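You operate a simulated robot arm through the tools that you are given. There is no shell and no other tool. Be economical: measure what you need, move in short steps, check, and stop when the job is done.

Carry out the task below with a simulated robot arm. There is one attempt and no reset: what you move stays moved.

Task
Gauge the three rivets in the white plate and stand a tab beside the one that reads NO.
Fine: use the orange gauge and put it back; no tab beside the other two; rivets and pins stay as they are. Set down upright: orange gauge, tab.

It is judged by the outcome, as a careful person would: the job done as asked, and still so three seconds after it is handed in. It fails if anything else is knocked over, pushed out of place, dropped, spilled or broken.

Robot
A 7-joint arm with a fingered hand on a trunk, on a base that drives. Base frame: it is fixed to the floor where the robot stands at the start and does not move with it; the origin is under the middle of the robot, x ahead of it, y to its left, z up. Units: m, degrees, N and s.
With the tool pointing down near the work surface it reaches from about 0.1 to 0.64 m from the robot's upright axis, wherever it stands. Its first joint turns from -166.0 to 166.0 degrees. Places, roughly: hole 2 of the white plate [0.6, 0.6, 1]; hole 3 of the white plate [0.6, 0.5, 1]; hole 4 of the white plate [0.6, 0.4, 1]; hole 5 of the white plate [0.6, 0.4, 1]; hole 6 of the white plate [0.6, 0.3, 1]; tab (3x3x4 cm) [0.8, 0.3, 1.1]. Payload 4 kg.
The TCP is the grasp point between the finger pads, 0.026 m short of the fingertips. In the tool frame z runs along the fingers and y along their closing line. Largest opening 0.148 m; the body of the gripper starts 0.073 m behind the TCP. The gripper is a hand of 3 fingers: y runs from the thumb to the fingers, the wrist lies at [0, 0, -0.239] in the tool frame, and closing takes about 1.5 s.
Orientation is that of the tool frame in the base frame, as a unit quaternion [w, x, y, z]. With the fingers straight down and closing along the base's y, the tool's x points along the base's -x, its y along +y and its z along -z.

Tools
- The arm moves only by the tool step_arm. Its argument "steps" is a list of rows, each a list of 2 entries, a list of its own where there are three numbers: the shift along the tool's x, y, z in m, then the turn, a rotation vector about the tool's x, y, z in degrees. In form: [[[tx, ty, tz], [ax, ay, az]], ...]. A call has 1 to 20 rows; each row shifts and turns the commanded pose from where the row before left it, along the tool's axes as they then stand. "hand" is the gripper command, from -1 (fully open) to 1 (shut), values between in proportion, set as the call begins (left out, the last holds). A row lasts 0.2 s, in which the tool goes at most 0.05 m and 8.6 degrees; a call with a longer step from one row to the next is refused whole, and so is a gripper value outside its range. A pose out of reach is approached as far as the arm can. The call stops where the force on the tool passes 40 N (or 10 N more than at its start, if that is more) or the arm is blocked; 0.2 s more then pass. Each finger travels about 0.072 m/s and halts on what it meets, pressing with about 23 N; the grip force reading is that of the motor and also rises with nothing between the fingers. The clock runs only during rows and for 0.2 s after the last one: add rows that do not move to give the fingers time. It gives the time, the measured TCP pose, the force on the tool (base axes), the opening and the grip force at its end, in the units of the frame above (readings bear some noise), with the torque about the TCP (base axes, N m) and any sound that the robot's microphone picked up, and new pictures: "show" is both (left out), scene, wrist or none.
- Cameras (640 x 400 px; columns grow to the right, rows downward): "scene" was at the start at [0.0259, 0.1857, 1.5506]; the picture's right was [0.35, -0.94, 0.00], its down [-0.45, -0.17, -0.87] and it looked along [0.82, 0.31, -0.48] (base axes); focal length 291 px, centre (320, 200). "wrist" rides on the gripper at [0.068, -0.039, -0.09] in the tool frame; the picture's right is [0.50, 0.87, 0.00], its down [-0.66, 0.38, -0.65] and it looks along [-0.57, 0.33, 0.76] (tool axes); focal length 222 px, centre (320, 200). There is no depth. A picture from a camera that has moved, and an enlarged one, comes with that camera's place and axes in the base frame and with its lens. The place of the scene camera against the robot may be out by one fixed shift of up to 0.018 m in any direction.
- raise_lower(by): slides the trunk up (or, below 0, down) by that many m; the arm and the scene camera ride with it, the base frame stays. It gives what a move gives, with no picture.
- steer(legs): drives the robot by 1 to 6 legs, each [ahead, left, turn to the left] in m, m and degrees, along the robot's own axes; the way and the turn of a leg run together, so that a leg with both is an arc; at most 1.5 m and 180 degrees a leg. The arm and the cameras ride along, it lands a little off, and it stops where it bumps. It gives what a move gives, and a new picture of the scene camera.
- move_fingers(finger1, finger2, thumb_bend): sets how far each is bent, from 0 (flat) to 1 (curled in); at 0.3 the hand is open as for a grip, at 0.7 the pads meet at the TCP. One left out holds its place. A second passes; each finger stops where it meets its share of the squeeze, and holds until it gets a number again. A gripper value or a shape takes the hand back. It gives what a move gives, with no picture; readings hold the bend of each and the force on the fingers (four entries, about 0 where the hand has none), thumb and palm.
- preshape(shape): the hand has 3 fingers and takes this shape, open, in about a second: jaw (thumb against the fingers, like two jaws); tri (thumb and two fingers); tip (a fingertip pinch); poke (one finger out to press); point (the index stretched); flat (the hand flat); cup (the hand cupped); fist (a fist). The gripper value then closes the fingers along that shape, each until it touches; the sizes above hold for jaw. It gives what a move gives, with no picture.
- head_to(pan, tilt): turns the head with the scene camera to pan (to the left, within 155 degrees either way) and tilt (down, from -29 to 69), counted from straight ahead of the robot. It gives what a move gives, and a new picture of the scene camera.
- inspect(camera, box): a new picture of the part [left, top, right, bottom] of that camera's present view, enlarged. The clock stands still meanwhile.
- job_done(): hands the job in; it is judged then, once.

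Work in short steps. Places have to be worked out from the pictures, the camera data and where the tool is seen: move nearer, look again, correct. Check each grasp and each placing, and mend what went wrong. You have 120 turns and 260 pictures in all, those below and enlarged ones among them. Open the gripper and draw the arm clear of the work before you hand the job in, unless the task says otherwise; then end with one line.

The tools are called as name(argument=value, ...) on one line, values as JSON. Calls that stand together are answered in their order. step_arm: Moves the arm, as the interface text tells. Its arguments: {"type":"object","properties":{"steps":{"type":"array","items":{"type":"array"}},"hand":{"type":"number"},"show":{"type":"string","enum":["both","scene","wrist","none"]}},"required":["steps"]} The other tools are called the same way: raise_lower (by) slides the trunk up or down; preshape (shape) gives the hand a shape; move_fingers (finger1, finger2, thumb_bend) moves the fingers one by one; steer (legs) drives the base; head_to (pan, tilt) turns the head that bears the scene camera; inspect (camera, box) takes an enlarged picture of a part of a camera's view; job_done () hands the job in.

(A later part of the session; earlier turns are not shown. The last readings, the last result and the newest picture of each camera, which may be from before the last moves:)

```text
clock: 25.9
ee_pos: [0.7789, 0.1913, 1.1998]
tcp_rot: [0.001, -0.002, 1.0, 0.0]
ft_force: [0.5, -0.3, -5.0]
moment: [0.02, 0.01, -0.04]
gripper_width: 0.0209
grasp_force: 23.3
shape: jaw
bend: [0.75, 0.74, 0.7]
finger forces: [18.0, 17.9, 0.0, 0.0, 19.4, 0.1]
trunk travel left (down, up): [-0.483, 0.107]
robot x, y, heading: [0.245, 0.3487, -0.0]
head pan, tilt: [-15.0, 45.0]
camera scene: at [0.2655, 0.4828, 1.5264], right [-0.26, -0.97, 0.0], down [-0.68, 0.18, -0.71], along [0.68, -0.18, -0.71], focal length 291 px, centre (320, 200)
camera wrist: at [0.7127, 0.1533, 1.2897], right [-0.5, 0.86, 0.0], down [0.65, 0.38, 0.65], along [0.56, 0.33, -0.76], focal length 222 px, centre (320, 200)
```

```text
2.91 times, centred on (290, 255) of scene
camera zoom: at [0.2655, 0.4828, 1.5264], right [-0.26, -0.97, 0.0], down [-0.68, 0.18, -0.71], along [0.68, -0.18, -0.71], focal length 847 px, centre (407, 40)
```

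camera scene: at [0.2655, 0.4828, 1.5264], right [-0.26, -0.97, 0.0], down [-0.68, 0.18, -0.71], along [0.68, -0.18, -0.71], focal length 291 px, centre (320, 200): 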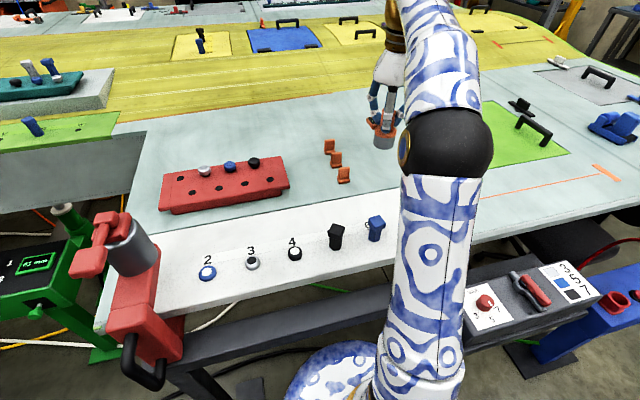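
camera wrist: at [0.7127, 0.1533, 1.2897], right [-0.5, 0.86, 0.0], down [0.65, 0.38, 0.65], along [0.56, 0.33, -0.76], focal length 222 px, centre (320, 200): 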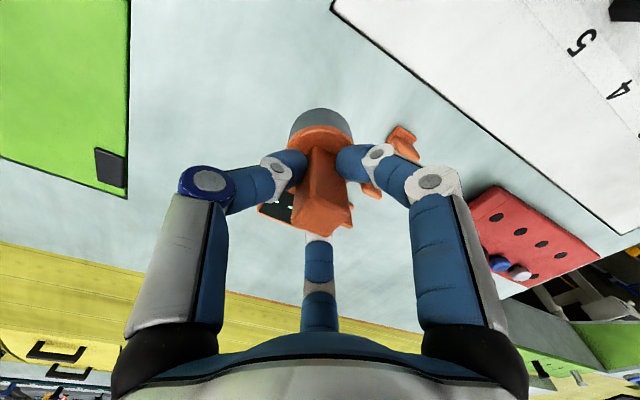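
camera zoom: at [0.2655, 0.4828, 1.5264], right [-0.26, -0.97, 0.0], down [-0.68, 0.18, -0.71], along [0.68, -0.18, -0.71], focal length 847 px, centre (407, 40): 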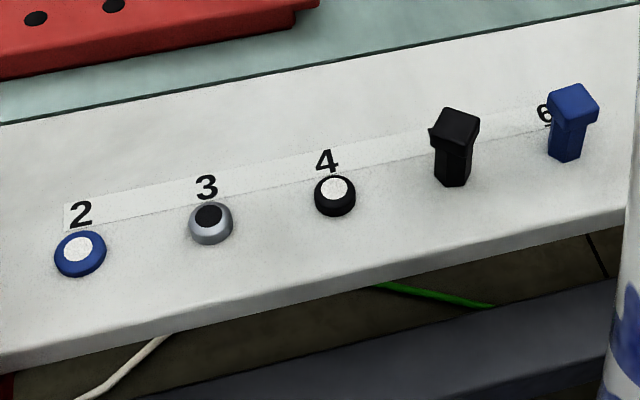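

The gauge is held well (about 5 N). Corrected by the gauge's known place, rivets 4/3/2 come out near (0.584; 0.451/0.533/0.614). I move sideways to (0.70, 0.45) at height, then look again.

step_arm(steps=[[[0, 0.04, 0], [0, 0, 0]], [[0, 0.04, 0], [0, 0, 0]], [[0, 0.04, 0], [0, 0, 0]], [[0.02, 0.04, 0], [0, 0, 0]], [[0.03, 0.04, 0], [0, 0, 0]], [[0.03, 0.04, 0], [0, 0, 0]], [[0.01, 0.02, 0], [0, 0, 0]], [[0, 0, 0], [0, 0, 0]]])

```text
clock: 27.7
ee_pos: [0.6902, 0.452, 1.2005]
tcp_rot: [0.001, -0.002, 1.0, 0.001]
ft_force: [0.3, 0.3, -5.1]
moment: [-0.02, 0.03, -0.02]
gripper_width: 0.0208
grasp_force: 23.3
shape: jaw
bend: [0.75, 0.74, 0.7]
finger forces: [17.9, 17.8, 0.0, 0.0, 19.4, 0.0]
trunk travel left (down, up): [-0.483, 0.107]
robot x, y, heading: [0.2475, 0.3518, 0.2]
head pan, tilt: [-15.0, 45.0]
camera scene: at [0.2655, 0.4831, 1.5264], right [-0.26, -0.97, 0.0], down [-0.68, 0.18, -0.71], along [0.68, -0.18, -0.71], focal length 291 px, centre (320, 200)
camera wrist: at [0.6241, 0.4131, 1.2914], right [-0.5, 0.86, 0.0], down [0.65, 0.38, 0.65], along [0.57, 0.33, -0.76], focal length 222 px, centre (320, 200)
```

scene: 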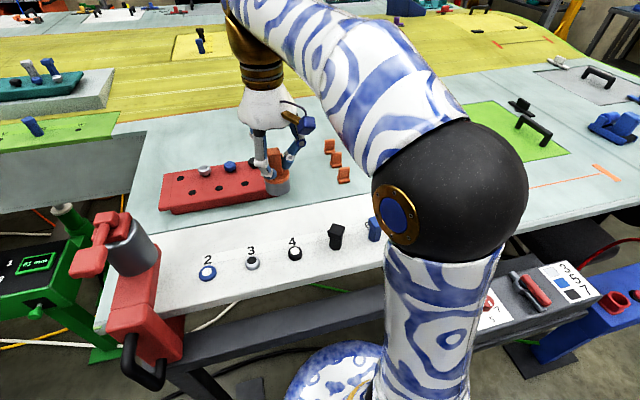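
wrist: 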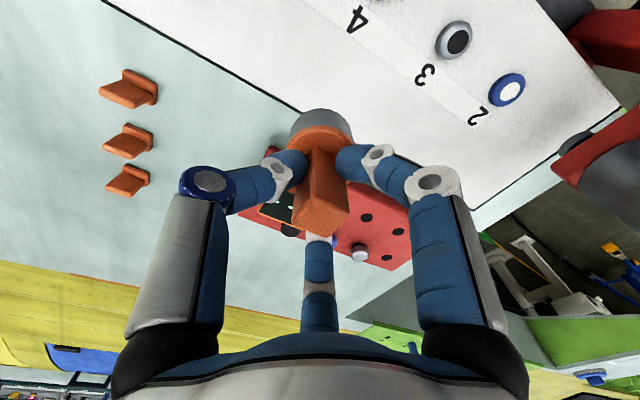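

I shift to x=0.62, from where rivets 3 and 4 should both show near the middle of the wrist view.

step_arm(steps=[[[0.035, 0, 0], [0, 0, 0]], [[0.035, 0, 0], [0, 0, 0]], [[0, 0, 0], [0, 0, 0]]])

inspect(camera="wrist", box=[240, 20, 480, 170])

inspect(camera="scene", box=[180, 150, 380, 300])

```text
clock: 28.5
ee_pos: [0.6186, 0.452, 1.2008]
tcp_rot: [0.0, -0.002, 1.0, 0.0]
ft_force: [0.2, 0.1, -4.5]
moment: [0.03, -0.04, 0.03]
gripper_width: 0.0207
grasp_force: 23.1
shape: jaw
bend: [0.75, 0.74, 0.7]
finger forces: [17.9, 17.8, 0.0, 0.1, 19.1, 0.0]
trunk travel left (down, up): [-0.483, 0.107]
robot x, y, heading: [0.2446, 0.3511, 0.4]
head pan, tilt: [-15.0, 45.0]
camera scene: at [0.2654, 0.4831, 1.5264], right [-0.26, -0.97, 0.0], down [-0.68, 0.18, -0.71], along [0.68, -0.18, -0.71], focal length 291 px, centre (320, 200)
camera wrist: at [0.5522, 0.4128, 1.2914], right [-0.5, 0.86, 0.0], down [0.65, 0.38, 0.65], along [0.57, 0.33, -0.76], focal length 222 px, centre (320, 200)
```

scene: 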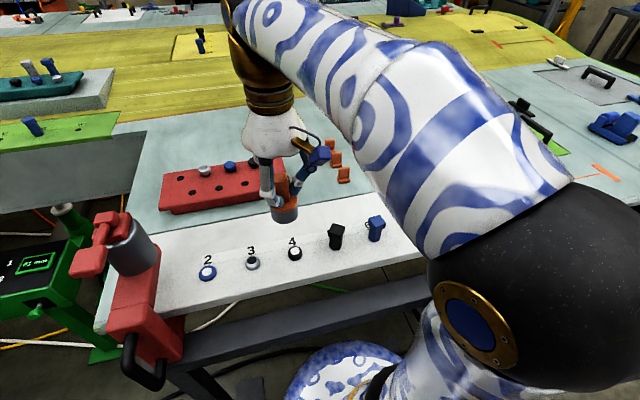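
wrist: 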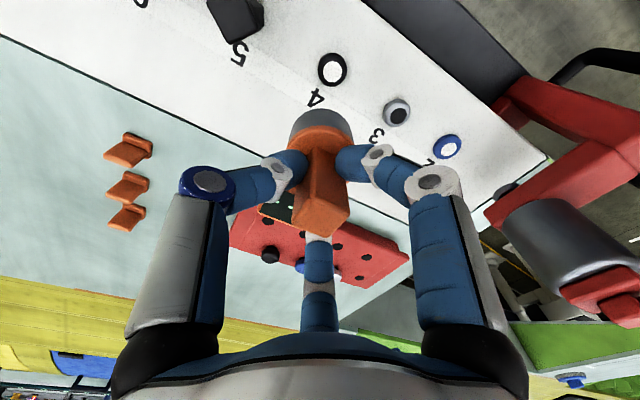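

```text
2.67 times, centred on (360, 95) of wrist
camera zoom: at [0.5522, 0.4128, 1.2914], right [-0.5, 0.86, 0.0], down [0.65, 0.38, 0.65], along [0.57, 0.33, -0.76], focal length 592 px, centre (213, 480)
```

zoom: 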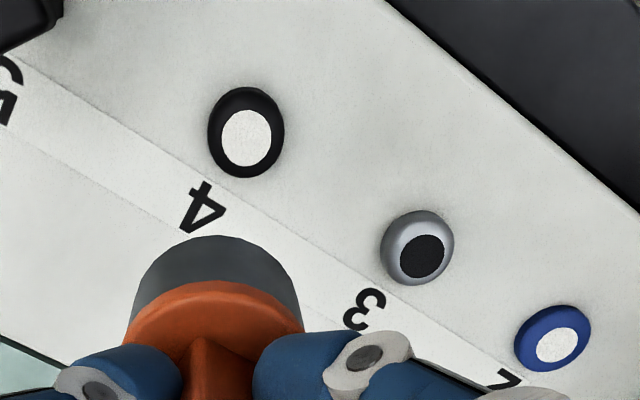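

```text
2.67 times, centred on (280, 225) of scene
camera zoom: at [0.2654, 0.4831, 1.5264], right [-0.26, -0.97, 0.0], down [-0.68, 0.18, -0.71], along [0.68, -0.18, -0.71], focal length 777 px, centre (427, 133)
```

zoom: 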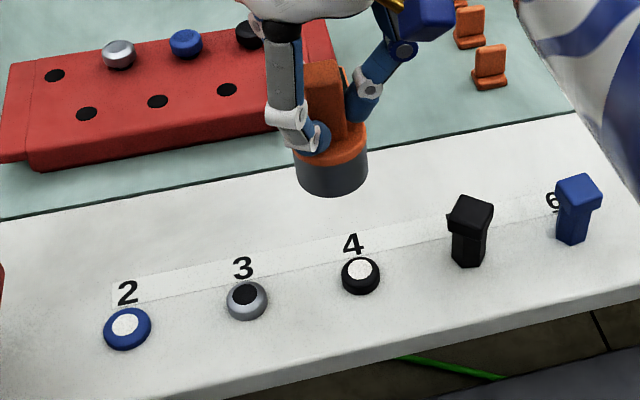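

Rivet 4 works out at about (0.584, 0.446), with 0.08 spacing to rivets 3 and 2. I go above it and lower to where the gauge's rim is about 1.5 cm over the head, then check alignment.

step_arm(steps=[[[0.0346, -0.006, 0], [0, 0, 0]], [[0, 0, 0.025], [0, 0, 0]], [[0, 0, 0.025], [0, 0, 0]], [[0, 0, 0], [0, 0, 0]]])

inspect(camera="wrist", box=[240, 60, 400, 200])

inspect(camera="scene", box=[240, 200, 340, 270])

```text
clock: 29.5
ee_pos: [0.5844, 0.4445, 1.1495]
tcp_rot: [0.0, -0.002, 1.0, 0.001]
ft_force: [0.6, 0.4, -4.4]
moment: [-0.01, 0.02, -0.05]
gripper_width: 0.0209
grasp_force: 23.4
shape: jaw
bend: [0.75, 0.74, 0.7]
finger forces: [18.0, 17.8, 0.0, 0.0, 19.0, 0.0]
trunk travel left (down, up): [-0.483, 0.107]
robot x, y, heading: [0.2446, 0.3504, 0.1]
head pan, tilt: [-15.0, 45.0]
camera scene: at [0.2651, 0.4831, 1.5264], right [-0.26, -0.97, 0.0], down [-0.68, 0.18, -0.71], along [0.68, -0.18, -0.71], focal length 291 px, centre (320, 200)
camera wrist: at [0.5177, 0.4063, 1.2411], right [-0.5, 0.86, 0.0], down [0.65, 0.38, 0.65], along [0.57, 0.33, -0.76], focal length 222 px, centre (320, 200)
```

scene: 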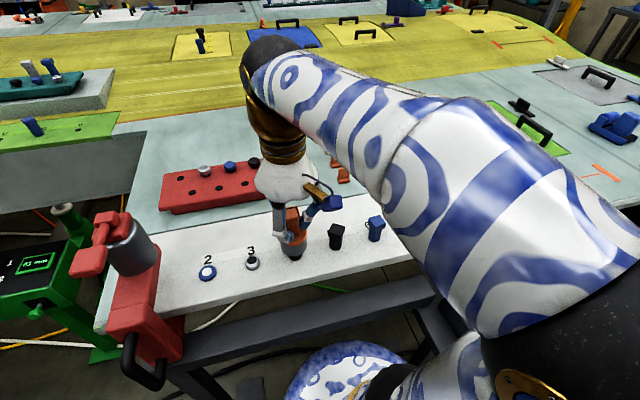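
wrist: 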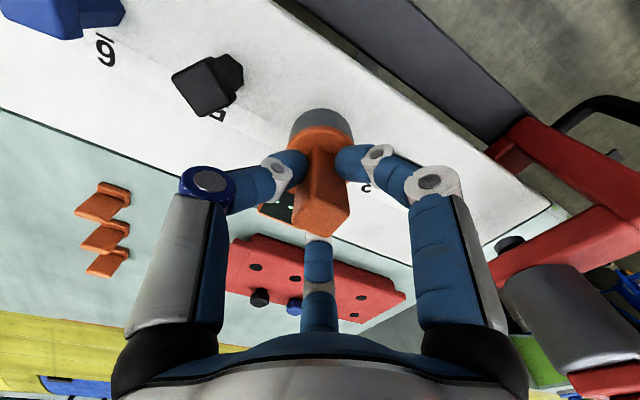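

```text
2.86 times, centred on (320, 130) of wrist
camera zoom: at [0.5177, 0.4063, 1.2411], right [-0.5, 0.86, 0.0], down [0.65, 0.38, 0.65], along [0.57, 0.33, -0.76], focal length 635 px, centre (320, 400)
```

zoom: 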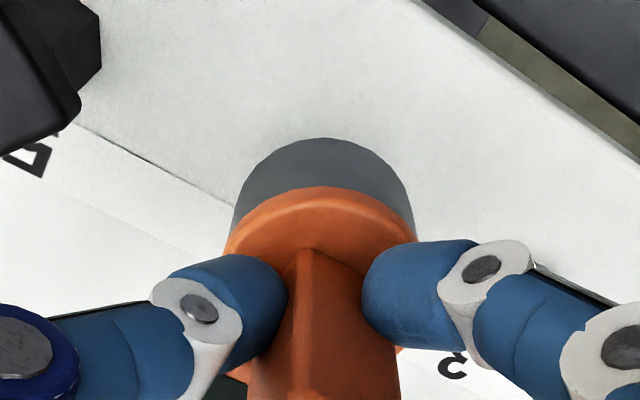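

```text
5.71 times, centred on (290, 235) of scene
camera zoom: at [0.2651, 0.4831, 1.5264], right [-0.26, -0.97, 0.0], down [-0.68, 0.18, -0.71], along [0.68, -0.18, -0.71], focal length 1665 px, centre (491, 0)
```

zoom: 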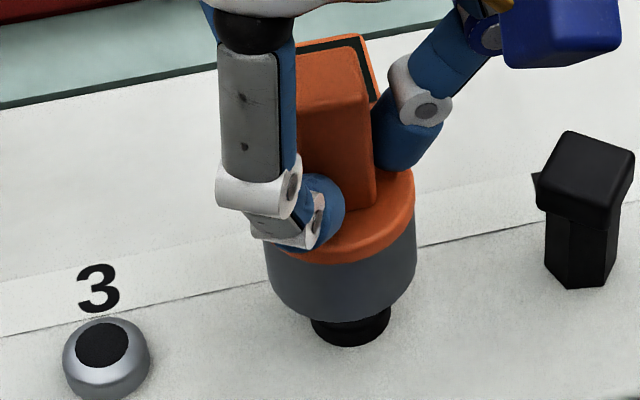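

Compared with the expected projection, the gauge is within about 1–2 mm of the rivet's axis. I nudge −1 mm in y and descend gently.

step_arm(steps=[[[0, -0.001, 0.008], [0, 0, 0]], [[0, 0, 0.008], [0, 0, 0]], [[0, 0, 0.006], [0, 0, 0]], [[0, 0, 0.003], [0, 0, 0]], [[0, 0, 0], [0, 0, 0]]], show="none")

inspect(camera="scene", box=[240, 190, 360, 270])

```text
clock: 30.7
ee_pos: [0.5851, 0.4421, 1.1265]
tcp_rot: [0.0, -0.002, 1.0, -0.001]
ft_force: [-0.6, -0.6, -5.3]
moment: [0.0, -0.02, 0.05]
gripper_width: 0.0208
grasp_force: 23.4
shape: jaw
bend: [0.75, 0.74, 0.7]
finger forces: [17.9, 17.7, 0.1, 0.0, 18.9, 0.0]
trunk travel left (down, up): [-0.483, 0.107]
robot x, y, heading: [0.2432, 0.3518, 0.2]
head pan, tilt: [-15.0, 45.0]
```

```text
5.00 times, centred on (300, 230) of scene
camera zoom: at [0.2653, 0.4831, 1.5264], right [-0.26, -0.97, 0.0], down [-0.68, 0.18, -0.71], along [0.68, -0.18, -0.71], focal length 1456 px, centre (420, 50)
```

zoom: 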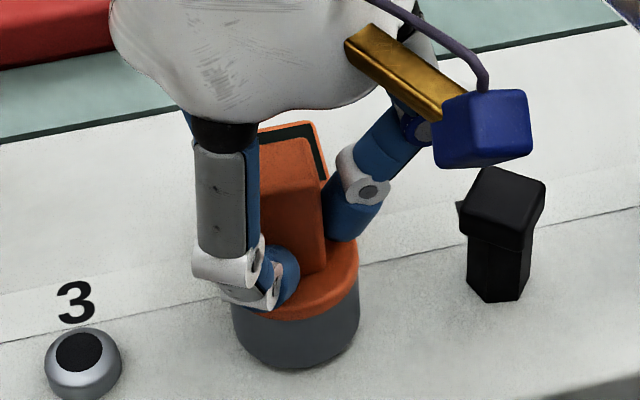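

No contact yet, and the rim already surrounds the rivet. I go down the last 7 mm in small steps.

step_arm(steps=[[[0, 0, 0.003], [0, 0, 0]], [[0, 0, 0.002], [0, 0, 0]], [[0, 0, 0.001], [0, 0, 0]], [[0, 0, 0.001], [0, 0, 0]], [[0, 0, 0], [0, 0, 0]]], show="wrist")

inspect(camera="wrist", box=[230, 160, 330, 240])

inspect(camera="scene", box=[260, 200, 340, 270])

```text
clock: 31.9
ee_pos: [0.584, 0.4451, 1.1205]
tcp_rot: [0.0, -0.002, 1.0, 0.0]
ft_force: [-0.3, 1.0, -1.8]
moment: [0.04, 0.02, 0.0]
gripper_width: 0.0209
grasp_force: 22.5
shape: jaw
bend: [0.75, 0.74, 0.7]
finger forces: [18.3, 18.0, 0.1, 0.1, 19.1, 0.0]
trunk travel left (down, up): [-0.483, 0.107]
robot x, y, heading: [0.2476, 0.3517, 0.1]
head pan, tilt: [-15.0, 45.0]
camera wrist: at [0.5187, 0.4056, 1.2105], right [-0.5, 0.86, 0.0], down [0.65, 0.38, 0.65], along [0.57, 0.33, -0.76], focal length 222 px, centre (320, 200)
```

wrist: 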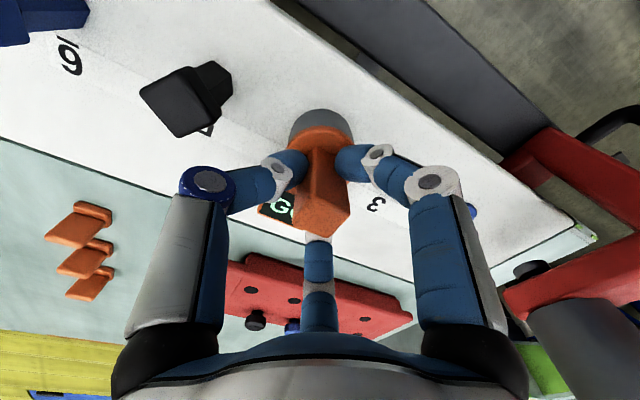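

```text
5.00 times, centred on (280, 200) of wrist
camera zoom: at [0.5187, 0.4056, 1.2105], right [-0.5, 0.86, 0.0], down [0.65, 0.38, 0.65], along [0.57, 0.33, -0.76], focal length 1111 px, centre (520, 200)
```

zoom: 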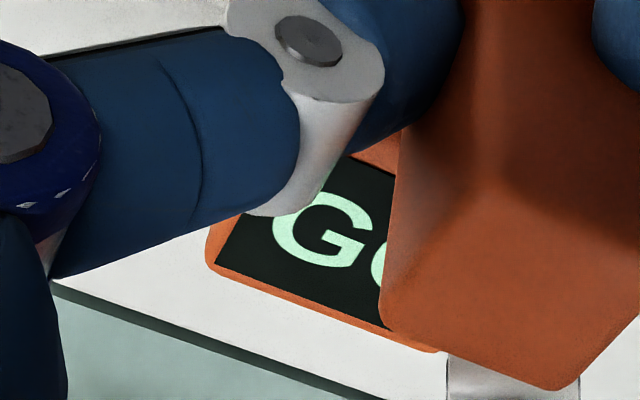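

```text
5.71 times, centred on (300, 235) of scene
camera zoom: at [0.265, 0.4831, 1.5265], right [-0.26, -0.97, 0.0], down [-0.68, 0.18, -0.71], along [0.68, -0.18, -0.71], focal length 1665 px, centre (434, 0)
```

zoom: 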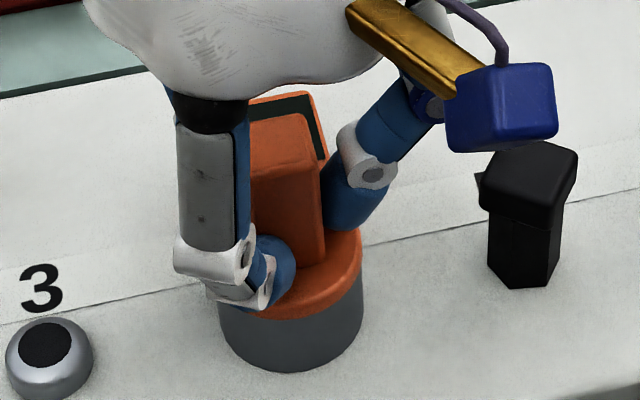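

It reads "G…" = GO on rivet 4. I lift 4 cm, move +0.08 in y to rivet 3, and check alignment.

step_arm(steps=[[[0, 0, -0.01], [0, 0, 0]], [[0, 0, -0.03], [0, 0, 0]], [[0, 0.04, 0], [0, 0, 0]], [[0, 0.04, 0], [0, 0, 0]], [[0, 0, 0.01], [0, 0, 0]], [[0, 0, 0], [0, 0, 0]]], show="none")

inspect(camera="scene", box=[200, 200, 300, 270])

```text
clock: 33.3
ee_pos: [0.5832, 0.5255, 1.1485]
tcp_rot: [0.0, -0.002, 1.0, 0.001]
ft_force: [1.2, 0.0, -4.6]
moment: [0.01, 0.02, -0.02]
gripper_width: 0.0205
grasp_force: 22.8
shape: jaw
bend: [0.75, 0.74, 0.7]
finger forces: [18.1, 18.1, 0.0, 0.0, 19.3, 0.0]
trunk travel left (down, up): [-0.483, 0.107]
robot x, y, heading: [0.2479, 0.353, 0.1]
head pan, tilt: [-15.0, 45.0]
```

```text
5.71 times, centred on (250, 235) of scene
camera zoom: at [0.2652, 0.4831, 1.5264], right [-0.26, -0.97, 0.0], down [-0.68, 0.18, -0.71], along [0.68, -0.18, -0.71], focal length 1665 px, centre (720, 0)
```

zoom: 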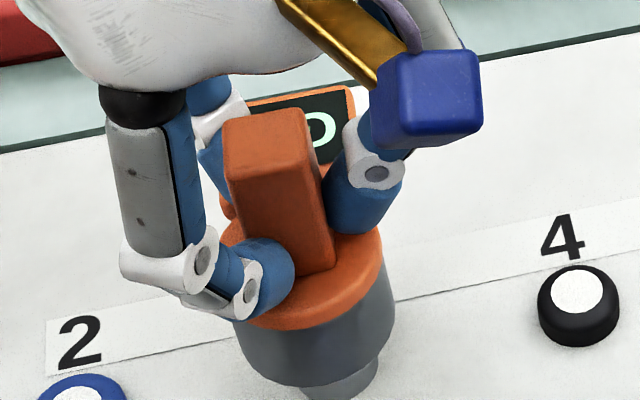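

The alignment is within about 2 mm. I shift +1 mm in x and lower onto rivet 3.

step_arm(steps=[[[-0.001, 0, 0.008], [0, 0, 0]], [[0, 0, 0.008], [0, 0, 0]], [[0, 0, 0.006], [0, 0, 0]], [[0, 0, 0.003], [0, 0, 0]], [[0, 0, 0.003], [0, 0, 0]], [[0, 0, 0.001], [0, 0, 0]], [[0, 0, 0], [0, 0, 0]], [[0, 0, 0], [0, 0, 0]]], show="none")

inspect(camera="wrist", box=[230, 160, 330, 240])

inspect(camera="scene", box=[200, 200, 300, 270])

```text
clock: 35.1
ee_pos: [0.5852, 0.5251, 1.1214]
tcp_rot: [0.0, -0.002, 1.0, 0.0]
ft_force: [0.4, -0.5, -4.6]
moment: [0.02, 0.03, -0.01]
gripper_width: 0.0206
grasp_force: 22.9
shape: jaw
bend: [0.75, 0.74, 0.7]
finger forces: [18.1, 18.1, 0.0, 0.0, 19.2, 0.1]
trunk travel left (down, up): [-0.483, 0.107]
robot x, y, heading: [0.2461, 0.3428, -0.1]
head pan, tilt: [-15.0, 45.0]
```

```text
5.00 times, centred on (280, 200) of wrist
camera zoom: at [0.5191, 0.4856, 1.2113], right [-0.5, 0.86, 0.0], down [0.65, 0.38, 0.65], along [0.57, 0.33, -0.76], focal length 1111 px, centre (520, 200)
```

zoom: 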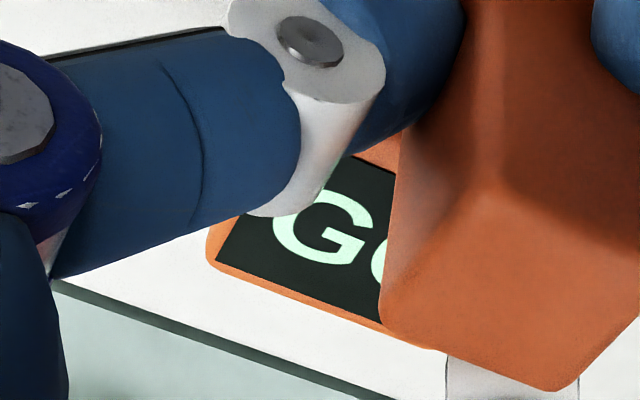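

```text
5.71 times, centred on (250, 235) of scene
camera zoom: at [0.2653, 0.4832, 1.5264], right [-0.26, -0.97, 0.0], down [-0.68, 0.18, -0.71], along [0.68, -0.18, -0.71], focal length 1665 px, centre (720, 0)
```

zoom: 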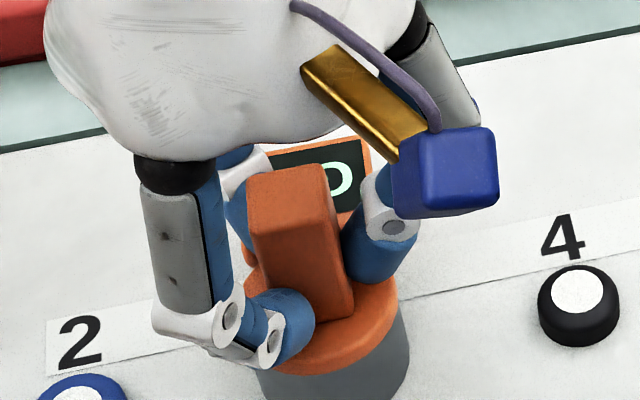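

The force still shows the full weight, so it isn't seated and this "GO" may be left over from rivet 4. I lower 1–2 mm to contact.

step_arm(steps=[[[0, 0, 0.001], [0, 0, 0]], [[0, 0, 0.001], [0, 0, 0]], [[0, 0, 0], [0, 0, 0]], [[0, 0, 0], [0, 0, 0]], [[0, 0, 0], [0, 0, 0]], [[0, 0, 0], [0, 0, 0]]], show="none")

inspect(camera="wrist", box=[230, 160, 330, 240])

```text
clock: 36.5
ee_pos: [0.5846, 0.5236, 1.1199]
tcp_rot: [0.001, -0.002, 1.0, -0.001]
ft_force: [-1.5, 0.6, 3.7]
moment: [0.04, 0.02, -0.02]
gripper_width: 0.0204
grasp_force: 22.9
shape: jaw
bend: [0.75, 0.75, 0.69]
finger forces: [19.8, 18.5, 0.0, 0.0, 19.4, 0.0]
trunk travel left (down, up): [-0.483, 0.107]
robot x, y, heading: [0.2486, 0.347, 0.2]
head pan, tilt: [-15.0, 45.0]
```

```text
5.00 times, centred on (280, 200) of wrist
camera zoom: at [0.5187, 0.4848, 1.2098], right [-0.5, 0.86, 0.0], down [0.65, 0.38, 0.65], along [0.57, 0.33, -0.76], focal length 1111 px, centre (520, 200)
```

zoom: 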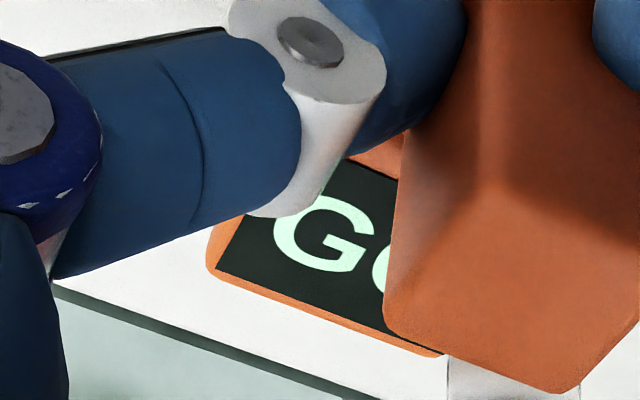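

Seated with 8 N unloaded, it still reads GO, so rivet 3 is GO. Before rivet 2 I lift and check the clearance between the hand and the red clamp at the plate's left end.

step_arm(steps=[[[0, 0, -0.01], [0, 0, 0]], [[0, 0, -0.03], [0, 0, 0]], [[0, 0, -0.03], [0, 0, 0]], [[0, 0, 0], [0, 0, 0]]], show="wrist")

head_to(pan=10, tilt=45)

inspect(camera="scene", box=[160, 100, 400, 300])

```text
clock: 37.5
ee_pos: [0.5849, 0.5239, 1.1885]
tcp_rot: [0.0, -0.001, 1.0, 0.001]
ft_force: [-0.1, -0.2, -5.0]
moment: [0.0, 0.03, -0.03]
gripper_width: 0.0205
grasp_force: 23.0
shape: jaw
bend: [0.75, 0.74, 0.7]
finger forces: [18.1, 18.3, 0.0, 0.1, 19.2, 0.0]
trunk travel left (down, up): [-0.483, 0.107]
robot x, y, heading: [0.2457, 0.3509, 0.3]
head pan, tilt: [-15.0, 45.0]
camera wrist: at [0.5179, 0.4852, 1.2785], right [-0.5, 0.86, 0.0], down [0.65, 0.38, 0.65], along [0.56, 0.33, -0.76], focal length 222 px, centre (320, 200)
```

wrist: 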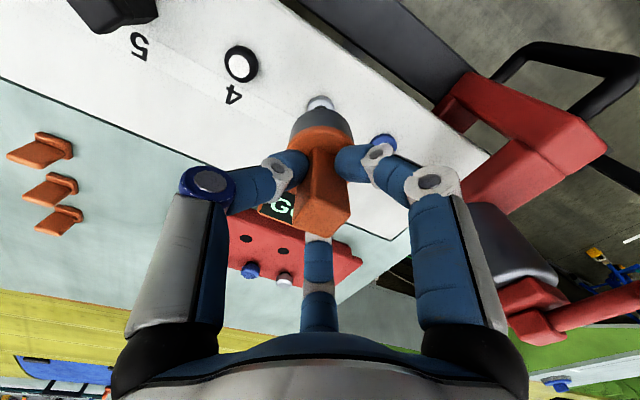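

```text
clock: 38.4
ee_pos: [0.5834, 0.523, 1.1883]
tcp_rot: [0.0, -0.001, 1.0, 0.0]
ft_force: [0.1, -0.7, -4.7]
moment: [-0.02, 0.02, 0.01]
gripper_width: 0.0203
grasp_force: 23.0
shape: jaw
bend: [0.75, 0.74, 0.7]
finger forces: [18.2, 18.2, 0.1, 0.0, 19.3, 0.1]
trunk travel left (down, up): [-0.483, 0.107]
robot x, y, heading: [0.2447, 0.3501, 0.1]
head pan, tilt: [10.0, 45.0]
camera scene: at [0.2667, 0.5183, 1.5264], right [0.17, -0.98, 0.0], down [-0.7, -0.12, -0.71], along [0.7, 0.12, -0.71], focal length 291 px, centre (320, 200)
```

scene: 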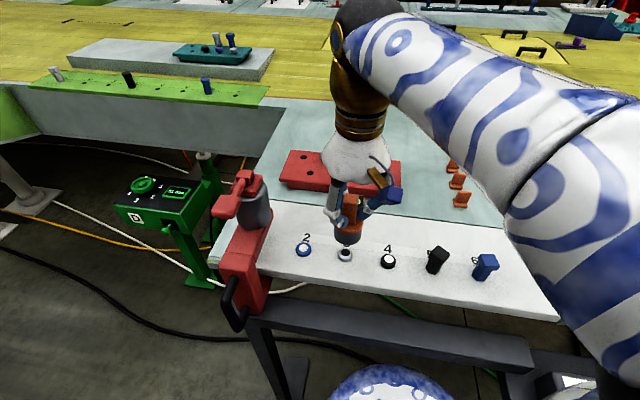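

```text
2.00 times, centred on (280, 200) of scene
camera zoom: at [0.2667, 0.5183, 1.5264], right [0.17, -0.98, 0.0], down [-0.7, -0.12, -0.71], along [0.7, 0.12, -0.71], focal length 583 px, centre (400, 200)
```

zoom: 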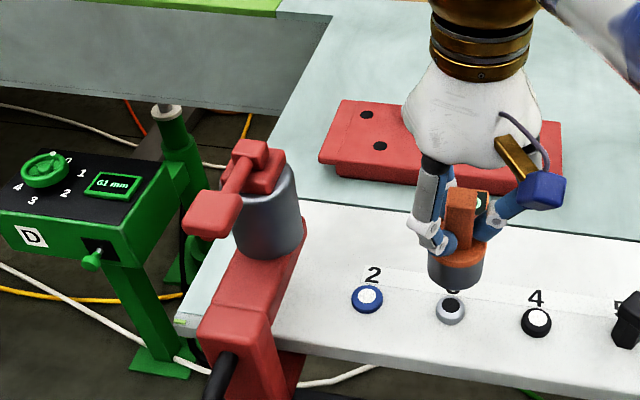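

The clamp's near edge is at y≈0.665 with its top near z 1.21, leaving a margin of about 1.5 cm or more to the hand at rivet 2. I move over rivet 2 (y≈0.604) at this height and look.

step_arm(steps=[[[0, 0.03, 0], [0, 0, 0]], [[0, 0.03, 0], [0, 0, 0]], [[0, 0.02, 0], [0, 0, 0]], [[0, 0, 0.01], [0, 0, 0]], [[0, 0, 0], [0, 0, 0]]], show="wrist")

inspect(camera="scene", box=[200, 130, 380, 280])

```text
clock: 39.6
ee_pos: [0.5849, 0.6049, 1.1803]
tcp_rot: [0.0, -0.002, 1.0, 0.0]
ft_force: [-1.3, 0.1, -5.6]
moment: [-0.02, 0.0, -0.03]
gripper_width: 0.0205
grasp_force: 23.2
shape: jaw
bend: [0.75, 0.74, 0.7]
finger forces: [18.1, 18.1, 0.0, 0.0, 19.1, 0.1]
trunk travel left (down, up): [-0.483, 0.107]
robot x, y, heading: [0.2461, 0.3497, 0.1]
head pan, tilt: [10.0, 45.0]
camera wrist: at [0.5184, 0.5671, 1.2704], right [-0.5, 0.86, 0.0], down [0.65, 0.38, 0.65], along [0.57, 0.33, -0.76], focal length 222 px, centre (320, 200)
```

wrist: 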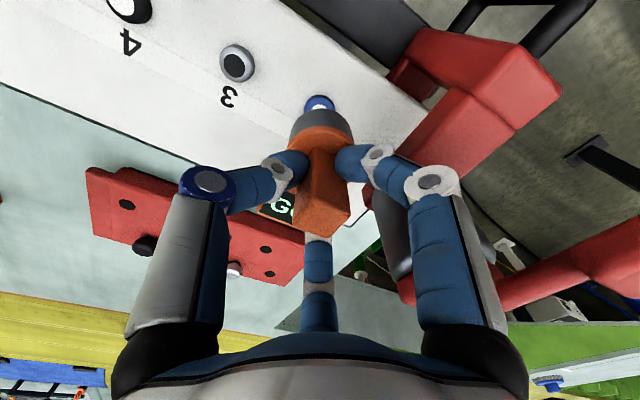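

```text
2.67 times, centred on (290, 205) of scene
camera zoom: at [0.2668, 0.5184, 1.5264], right [0.18, -0.98, 0.0], down [-0.7, -0.12, -0.71], along [0.7, 0.12, -0.71], focal length 777 px, centre (400, 187)
```

zoom: 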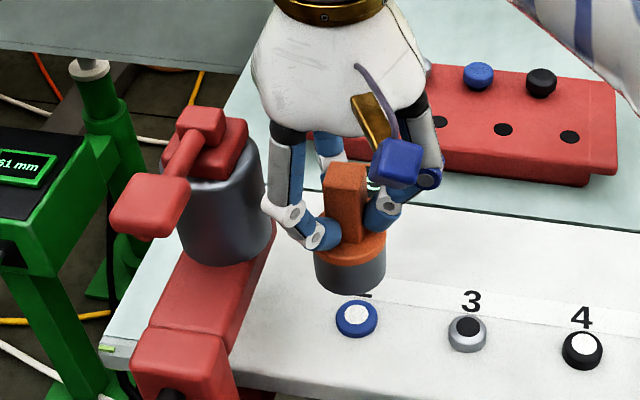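

The gap to the clamp is about 2 cm or more on both fingers. I lower to just above rivet 2 and check alignment.

step_arm(steps=[[[0, 0, 0.015], [0, 0, 0]], [[0, 0, 0.015], [0, 0, 0]], [[0, 0, 0], [0, 0, 0]]], show="none")

inspect(camera="scene", box=[220, 160, 350, 270])

```text
clock: 40.4
ee_pos: [0.5859, 0.6044, 1.1506]
tcp_rot: [0.0, -0.002, 1.0, 0.0]
ft_force: [-0.5, 0.1, -6.4]
moment: [0.02, 0.03, 0.01]
gripper_width: 0.0203
grasp_force: 23.1
shape: jaw
bend: [0.75, 0.74, 0.7]
finger forces: [17.8, 18.2, 0.0, 0.0, 19.0, 0.0]
trunk travel left (down, up): [-0.483, 0.107]
robot x, y, heading: [0.2442, 0.3526, 0.1]
head pan, tilt: [10.0, 45.0]
```

```text
3.64 times, centred on (285, 215) of scene
camera zoom: at [0.2668, 0.5185, 1.5264], right [0.18, -0.98, 0.0], down [-0.7, -0.12, -0.71], along [0.7, 0.12, -0.71], focal length 1059 px, centre (447, 146)
```

zoom: 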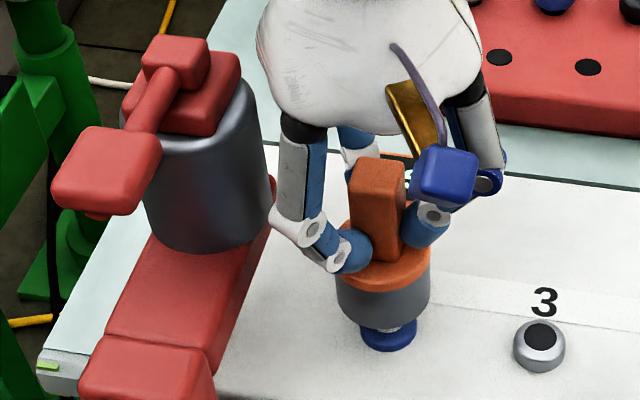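

The gauge is about 1.5 mm left and 2–3 mm far of the rivet axis. I correct by (−0.002, −0.0015) and lower in small steps to contact.

step_arm(steps=[[[0.002, -0.0015, 0.008], [0, 0, 0]], [[0, 0, 0.008], [0, 0, 0]], [[0, 0, 0.006], [0, 0, 0]], [[0, 0, 0.003], [0, 0, 0]], [[0, 0, 0.003], [0, 0, 0]], [[0, 0, 0.001], [0, 0, 0]], [[0, 0, 0.001], [0, 0, 0]], [[0, 0, 0], [0, 0, 0]], [[0, 0, 0], [0, 0, 0]]], show="none")

inspect(camera="wrist", box=[230, 160, 330, 240])

inspect(camera="scene", box=[220, 160, 350, 270])

```text
clock: 42.4
ee_pos: [0.5828, 0.6015, 1.1199]
tcp_rot: [0.001, -0.001, 1.0, 0.0]
ft_force: [-1.6, 0.3, 0.5]
moment: [0.02, 0.02, 0.04]
gripper_width: 0.0206
grasp_force: 23.0
shape: jaw
bend: [0.75, 0.75, 0.69]
finger forces: [18.6, 18.2, 0.1, 0.0, 19.4, 0.0]
trunk travel left (down, up): [-0.483, 0.107]
robot x, y, heading: [0.2422, 0.3468, 0.2]
head pan, tilt: [10.0, 45.0]
```

```text
5.00 times, centred on (280, 200) of wrist
camera zoom: at [0.5173, 0.5636, 1.21], right [-0.5, 0.86, 0.0], down [0.65, 0.38, 0.65], along [0.57, 0.33, -0.76], focal length 1111 px, centre (520, 200)
```

zoom: 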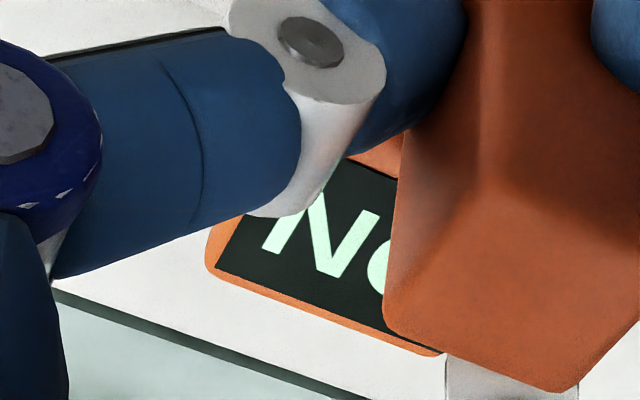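

```text
3.64 times, centred on (285, 215) of scene
camera zoom: at [0.2662, 0.5182, 1.5265], right [0.18, -0.98, 0.0], down [-0.7, -0.12, -0.71], along [0.7, 0.12, -0.71], focal length 1059 px, centre (447, 146)
```

zoom: 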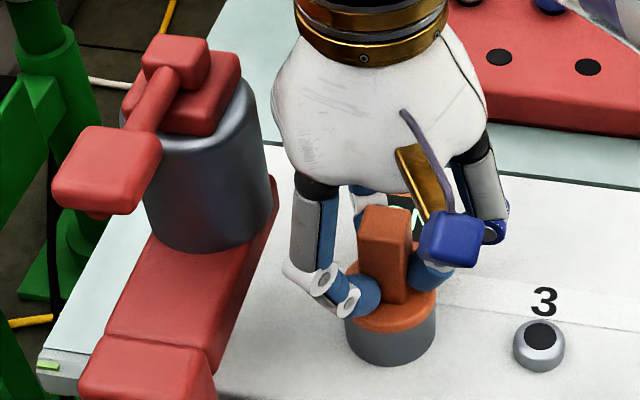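

Rivet 2 reads NO, and 3 and 4 read GO. I return the gauge: lift to z 1.20 and retrace the path to (0.780, 0.190).

step_arm(steps=[[[0, 0, -0.01], [0, 0, 0]], [[0, 0, -0.03], [0, 0, 0]], [[0, 0, -0.03], [0, 0, 0]], [[0, 0, -0.012], [0, 0, 0]], [[-0.01, -0.04, 0], [0, 0, 0]], [[-0.035, -0.03, 0], [0, 0, 0]], [[-0.035, -0.03, 0], [0, 0, 0]], [[-0.03, -0.035, 0], [0, 0, 0]], [[-0.03, -0.035, 0], [0, 0, 0]], [[-0.02, -0.04, 0], [0, 0, 0]], [[-0.02, -0.04, 0], [0, 0, 0]], [[-0.01, -0.045, 0], [0, 0, 0]], [[0, -0.045, 0], [0, 0, 0]], [[0, -0.045, 0], [0, 0, 0]], [[-0.006, -0.026, 0], [0, 0, 0]], [[0, 0, 0], [0, 0, 0]]])

```text
clock: 45.8
ee_pos: [0.783, 0.189, 1.2023]
tcp_rot: [0.0, -0.001, 1.0, 0.0]
ft_force: [-0.5, 0.0, -6.0]
moment: [0.04, 0.03, 0.01]
gripper_width: 0.0204
grasp_force: 23.5
shape: jaw
bend: [0.75, 0.74, 0.69]
finger forces: [17.6, 17.7, 0.0, 0.0, 18.5, 0.0]
trunk travel left (down, up): [-0.483, 0.107]
robot x, y, heading: [0.2462, 0.3481, 0.1]
head pan, tilt: [10.0, 45.0]
camera scene: at [0.2671, 0.518, 1.5264], right [0.18, -0.98, 0.0], down [-0.7, -0.12, -0.71], along [0.7, 0.12, -0.71], focal length 291 px, centre (320, 200)
camera wrist: at [0.7159, 0.1512, 1.2922], right [-0.5, 0.86, 0.0], down [0.65, 0.38, 0.65], along [0.56, 0.33, -0.76], focal length 222 px, centre (320, 200)
```

scene: 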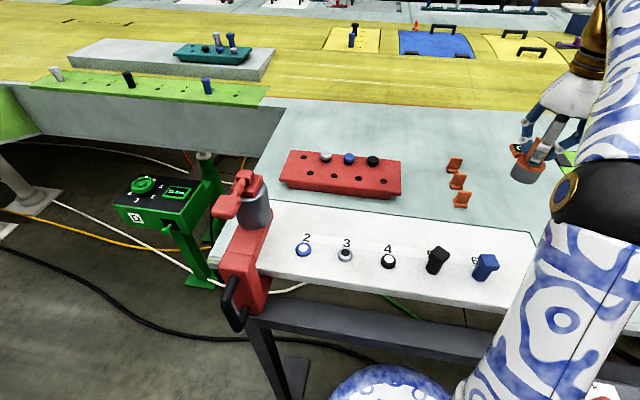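
wrist: 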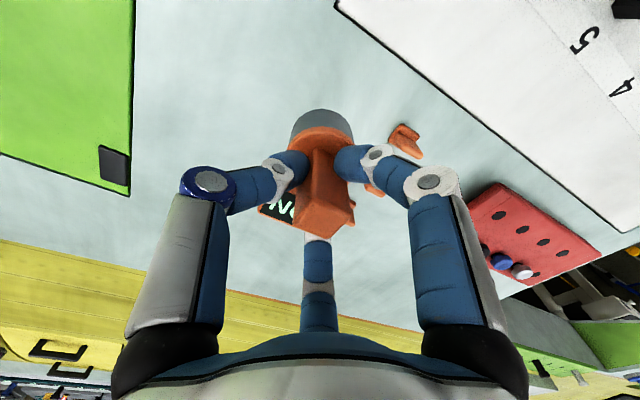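

All rivets are undisturbed. I lower the gauge to its resting height in easy steps.

step_arm(steps=[[[0.0025, 0.0015, 0.03], [0, 0, 0]], [[0, 0, 0.03], [0, 0, 0]], [[0, 0, 0.015], [0, 0, 0]], [[0, 0, 0.004], [0, 0, 0]], [[0, 0, 0.002], [0, 0, 0]], [[0, 0, 0.001], [0, 0, 0]], [[0, 0, 0], [0, 0, 0]]], show="none")

```text
clock: 47.4
ee_pos: [0.7796, 0.1943, 1.12]
tcp_rot: [0.0, -0.002, 1.0, 0.001]
ft_force: [-1.8, -0.6, -0.1]
moment: [0.0, -0.02, -0.02]
gripper_width: 0.0206
grasp_force: 23.2
shape: jaw
bend: [0.75, 0.75, 0.69]
finger forces: [18.3, 18.0, 0.0, 0.1, 18.9, 0.0]
trunk travel left (down, up): [-0.483, 0.107]
robot x, y, heading: [0.2468, 0.3498, 0.2]
head pan, tilt: [10.0, 45.0]
```

It's seated (force back to about 0) within a few mm of its original spot. I open and rise.

step_arm(steps=[[[0, 0, 0], [0, 0, 0]], [[0, 0, 0], [0, 0, 0]], [[0, 0, 0], [0, 0, 0]], [[0, 0, 0], [0, 0, 0]], [[0, 0, 0], [0, 0, 0]]], hand=-0.3, show="none")

step_arm(steps=[[[0, 0, -0.02], [0, 0, 0]], [[0, 0, -0.03], [0, 0, 0]], [[0, 0, -0.03], [0, 0, 0]], [[0, 0, 0], [0, 0, 0]]], show="both")

inspect(camera="wrist", box=[230, 60, 430, 235])

```text
clock: 48.6
ee_pos: [0.78, 0.1942, 1.1195]
tcp_rot: [0.0, -0.002, 1.0, 0.0]
ft_force: [-0.9, 0.3, 0.2]
moment: [0.01, 0.03, -0.02]
gripper_width: 0.0959
grasp_force: 0.2
shape: jaw
bend: [0.3, 0.3, 0.7]
finger forces: [0.1, 0.1, 0.0, 0.1, 0.0, 0.0]
trunk travel left (down, up): [-0.483, 0.107]
robot x, y, heading: [0.2451, 0.352, 0.3]
head pan, tilt: [10.0, 45.0]
```

```text
clock: 49.6
ee_pos: [0.7778, 0.1935, 1.1978]
tcp_rot: [-0.001, -0.002, 1.0, 0.0]
ft_force: [0.4, -0.5, 0.2]
moment: [0.01, 0.01, -0.01]
gripper_width: 0.096
grasp_force: 0.0
shape: jaw
bend: [0.3, 0.3, 0.7]
finger forces: [0.0, 0.0, 0.0, 0.0, 0.0, 0.1]
trunk travel left (down, up): [-0.483, 0.107]
robot x, y, heading: [0.2487, 0.3544, 0.3]
head pan, tilt: [10.0, 45.0]
camera scene: at [0.2666, 0.5181, 1.5264], right [0.18, -0.98, 0.0], down [-0.7, -0.12, -0.71], along [0.7, 0.12, -0.71], focal length 291 px, centre (320, 200)
camera wrist: at [0.7112, 0.1554, 1.2884], right [-0.5, 0.86, 0.0], down [0.65, 0.38, 0.65], along [0.57, 0.33, -0.76], focal length 222 px, centre (320, 200)
```

scene: 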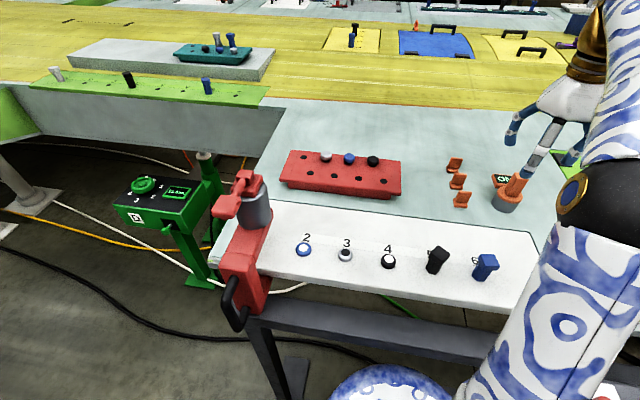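
wrist: 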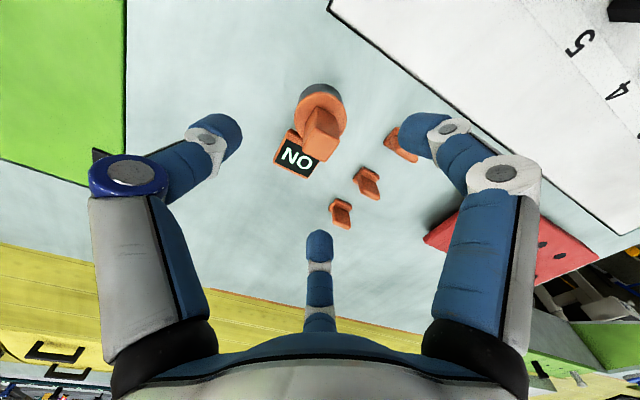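

```text
2.29 times, centred on (330, 148) of wrist
camera zoom: at [0.7112, 0.1554, 1.2884], right [-0.5, 0.86, 0.0], down [0.65, 0.38, 0.65], along [0.57, 0.33, -0.76], focal length 508 px, centre (297, 320)
```

zoom: 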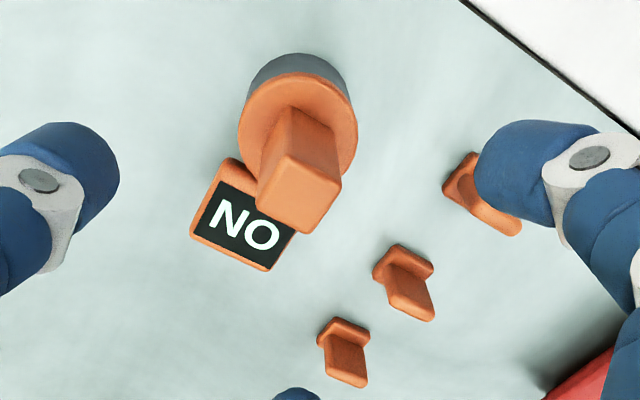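

The screen clearly says NO and the gauge stands back in its place. Tabs stand at about x 0.769/0.821/0.884, y 0.29. For the nearest tab I'll turn the hand 90° so the thumb comes from the free −x side; I do that at (0.70, 0.29) and look.

step_arm(steps=[[[0.02, 0.03, 0], [0, 0, 0]], [[0.03, 0.03, 0], [0, 0, 0]], [[0.03, 0.035, 0], [0, 0, 0]], [[0, 0, 0], [0, 0, 8.5]], [[0, 0, 0], [0, 0, 8.5]], [[0, 0, 0], [0, 0, 8.5]], [[0, 0, 0], [0, 0, 8.5]], [[0, 0, 0], [0, 0, 8.5]], [[0, 0, 0], [0, 0, 8.5]], [[0, 0, 0], [0, 0, 8.5]], [[0, 0, 0], [0, 0, 8.5]], [[0, 0, 0], [0, 0, 8.5]], [[0, 0, 0], [0, 0, 8.5]], [[0, 0, 0], [0, 0, 5]], [[0, 0, 0], [0, 0, 0]]], hand=0.05)

inspect(camera="scene", box=[420, 140, 540, 220])

```text
clock: 52.8
ee_pos: [0.6965, 0.2878, 1.1983]
tcp_rot: [0.0, 0.707, 0.707, 0.0]
ft_force: [-0.4, 0.1, -0.6]
moment: [0.03, -0.01, -0.02]
gripper_width: 0.0706
grasp_force: 0.0
shape: jaw
bend: [0.37, 0.37, 0.7]
finger forces: [0.1, 0.0, 0.0, 0.1, 0.0, 0.0]
trunk travel left (down, up): [-0.483, 0.107]
robot x, y, heading: [0.2441, 0.3499, 0.2]
head pan, tilt: [10.0, 45.0]
camera scene: at [0.2665, 0.5182, 1.5264], right [0.18, -0.98, 0.0], down [-0.7, -0.12, -0.71], along [0.7, 0.12, -0.71], focal length 291 px, centre (320, 200)
camera wrist: at [0.6591, 0.3568, 1.2889], right [0.86, 0.5, 0.0], down [0.38, -0.65, 0.65], along [0.33, -0.57, -0.76], focal length 222 px, centre (320, 200)
```

scene: 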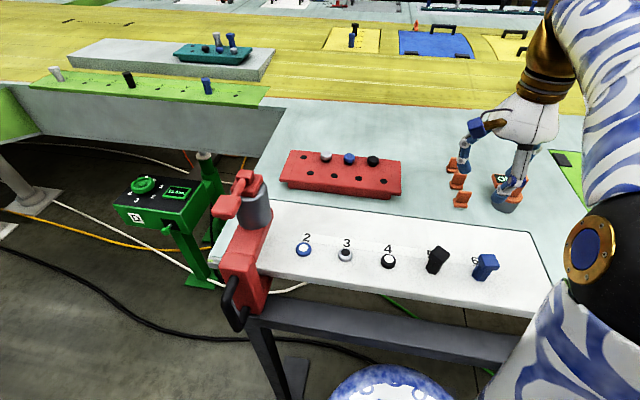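
wrist: 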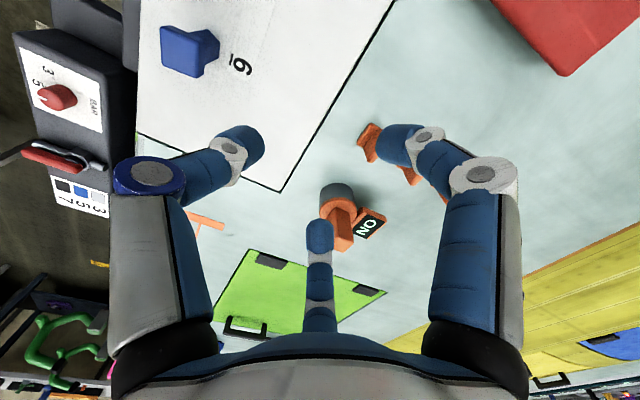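

```text
5.00 times, centred on (480, 180) of scene
camera zoom: at [0.2665, 0.5182, 1.5264], right [0.18, -0.98, 0.0], down [-0.7, -0.12, -0.71], along [0.7, 0.12, -0.71], focal length 1456 px, centre (-480, 300)
```

zoom: 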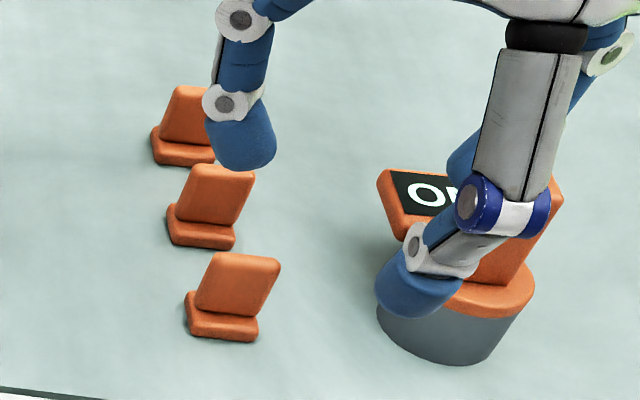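

I move to x≈0.745 so the near tab shows between the fingers.

step_arm(steps=[[[0, 0.025, 0], [0, 0, 0]], [[0.002, 0.025, 0], [0, 0, 0]], [[0, 0, 0], [0, 0, 0]]], show="none")

inspect(camera="wrist", box=[240, 60, 440, 220])

```text
clock: 53.6
ee_pos: [0.7476, 0.2917, 1.1977]
tcp_rot: [0.0, 0.706, 0.708, 0.0]
ft_force: [-0.2, -0.2, 0.2]
moment: [0.01, 0.02, 0.02]
gripper_width: 0.0708
grasp_force: 0.0
shape: jaw
bend: [0.37, 0.37, 0.7]
finger forces: [0.0, 0.0, 0.0, 0.1, 0.0, 0.0]
trunk travel left (down, up): [-0.483, 0.107]
robot x, y, heading: [0.2476, 0.352, 0.1]
head pan, tilt: [10.0, 45.0]
```

```text
2.50 times, centred on (340, 140) of wrist
camera zoom: at [0.7081, 0.3593, 1.2882], right [0.86, 0.5, 0.0], down [0.38, -0.65, 0.65], along [0.33, -0.56, -0.76], focal length 555 px, centre (270, 350)
```

zoom: 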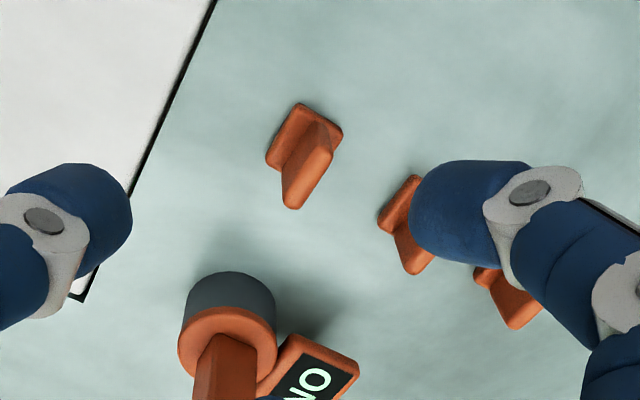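

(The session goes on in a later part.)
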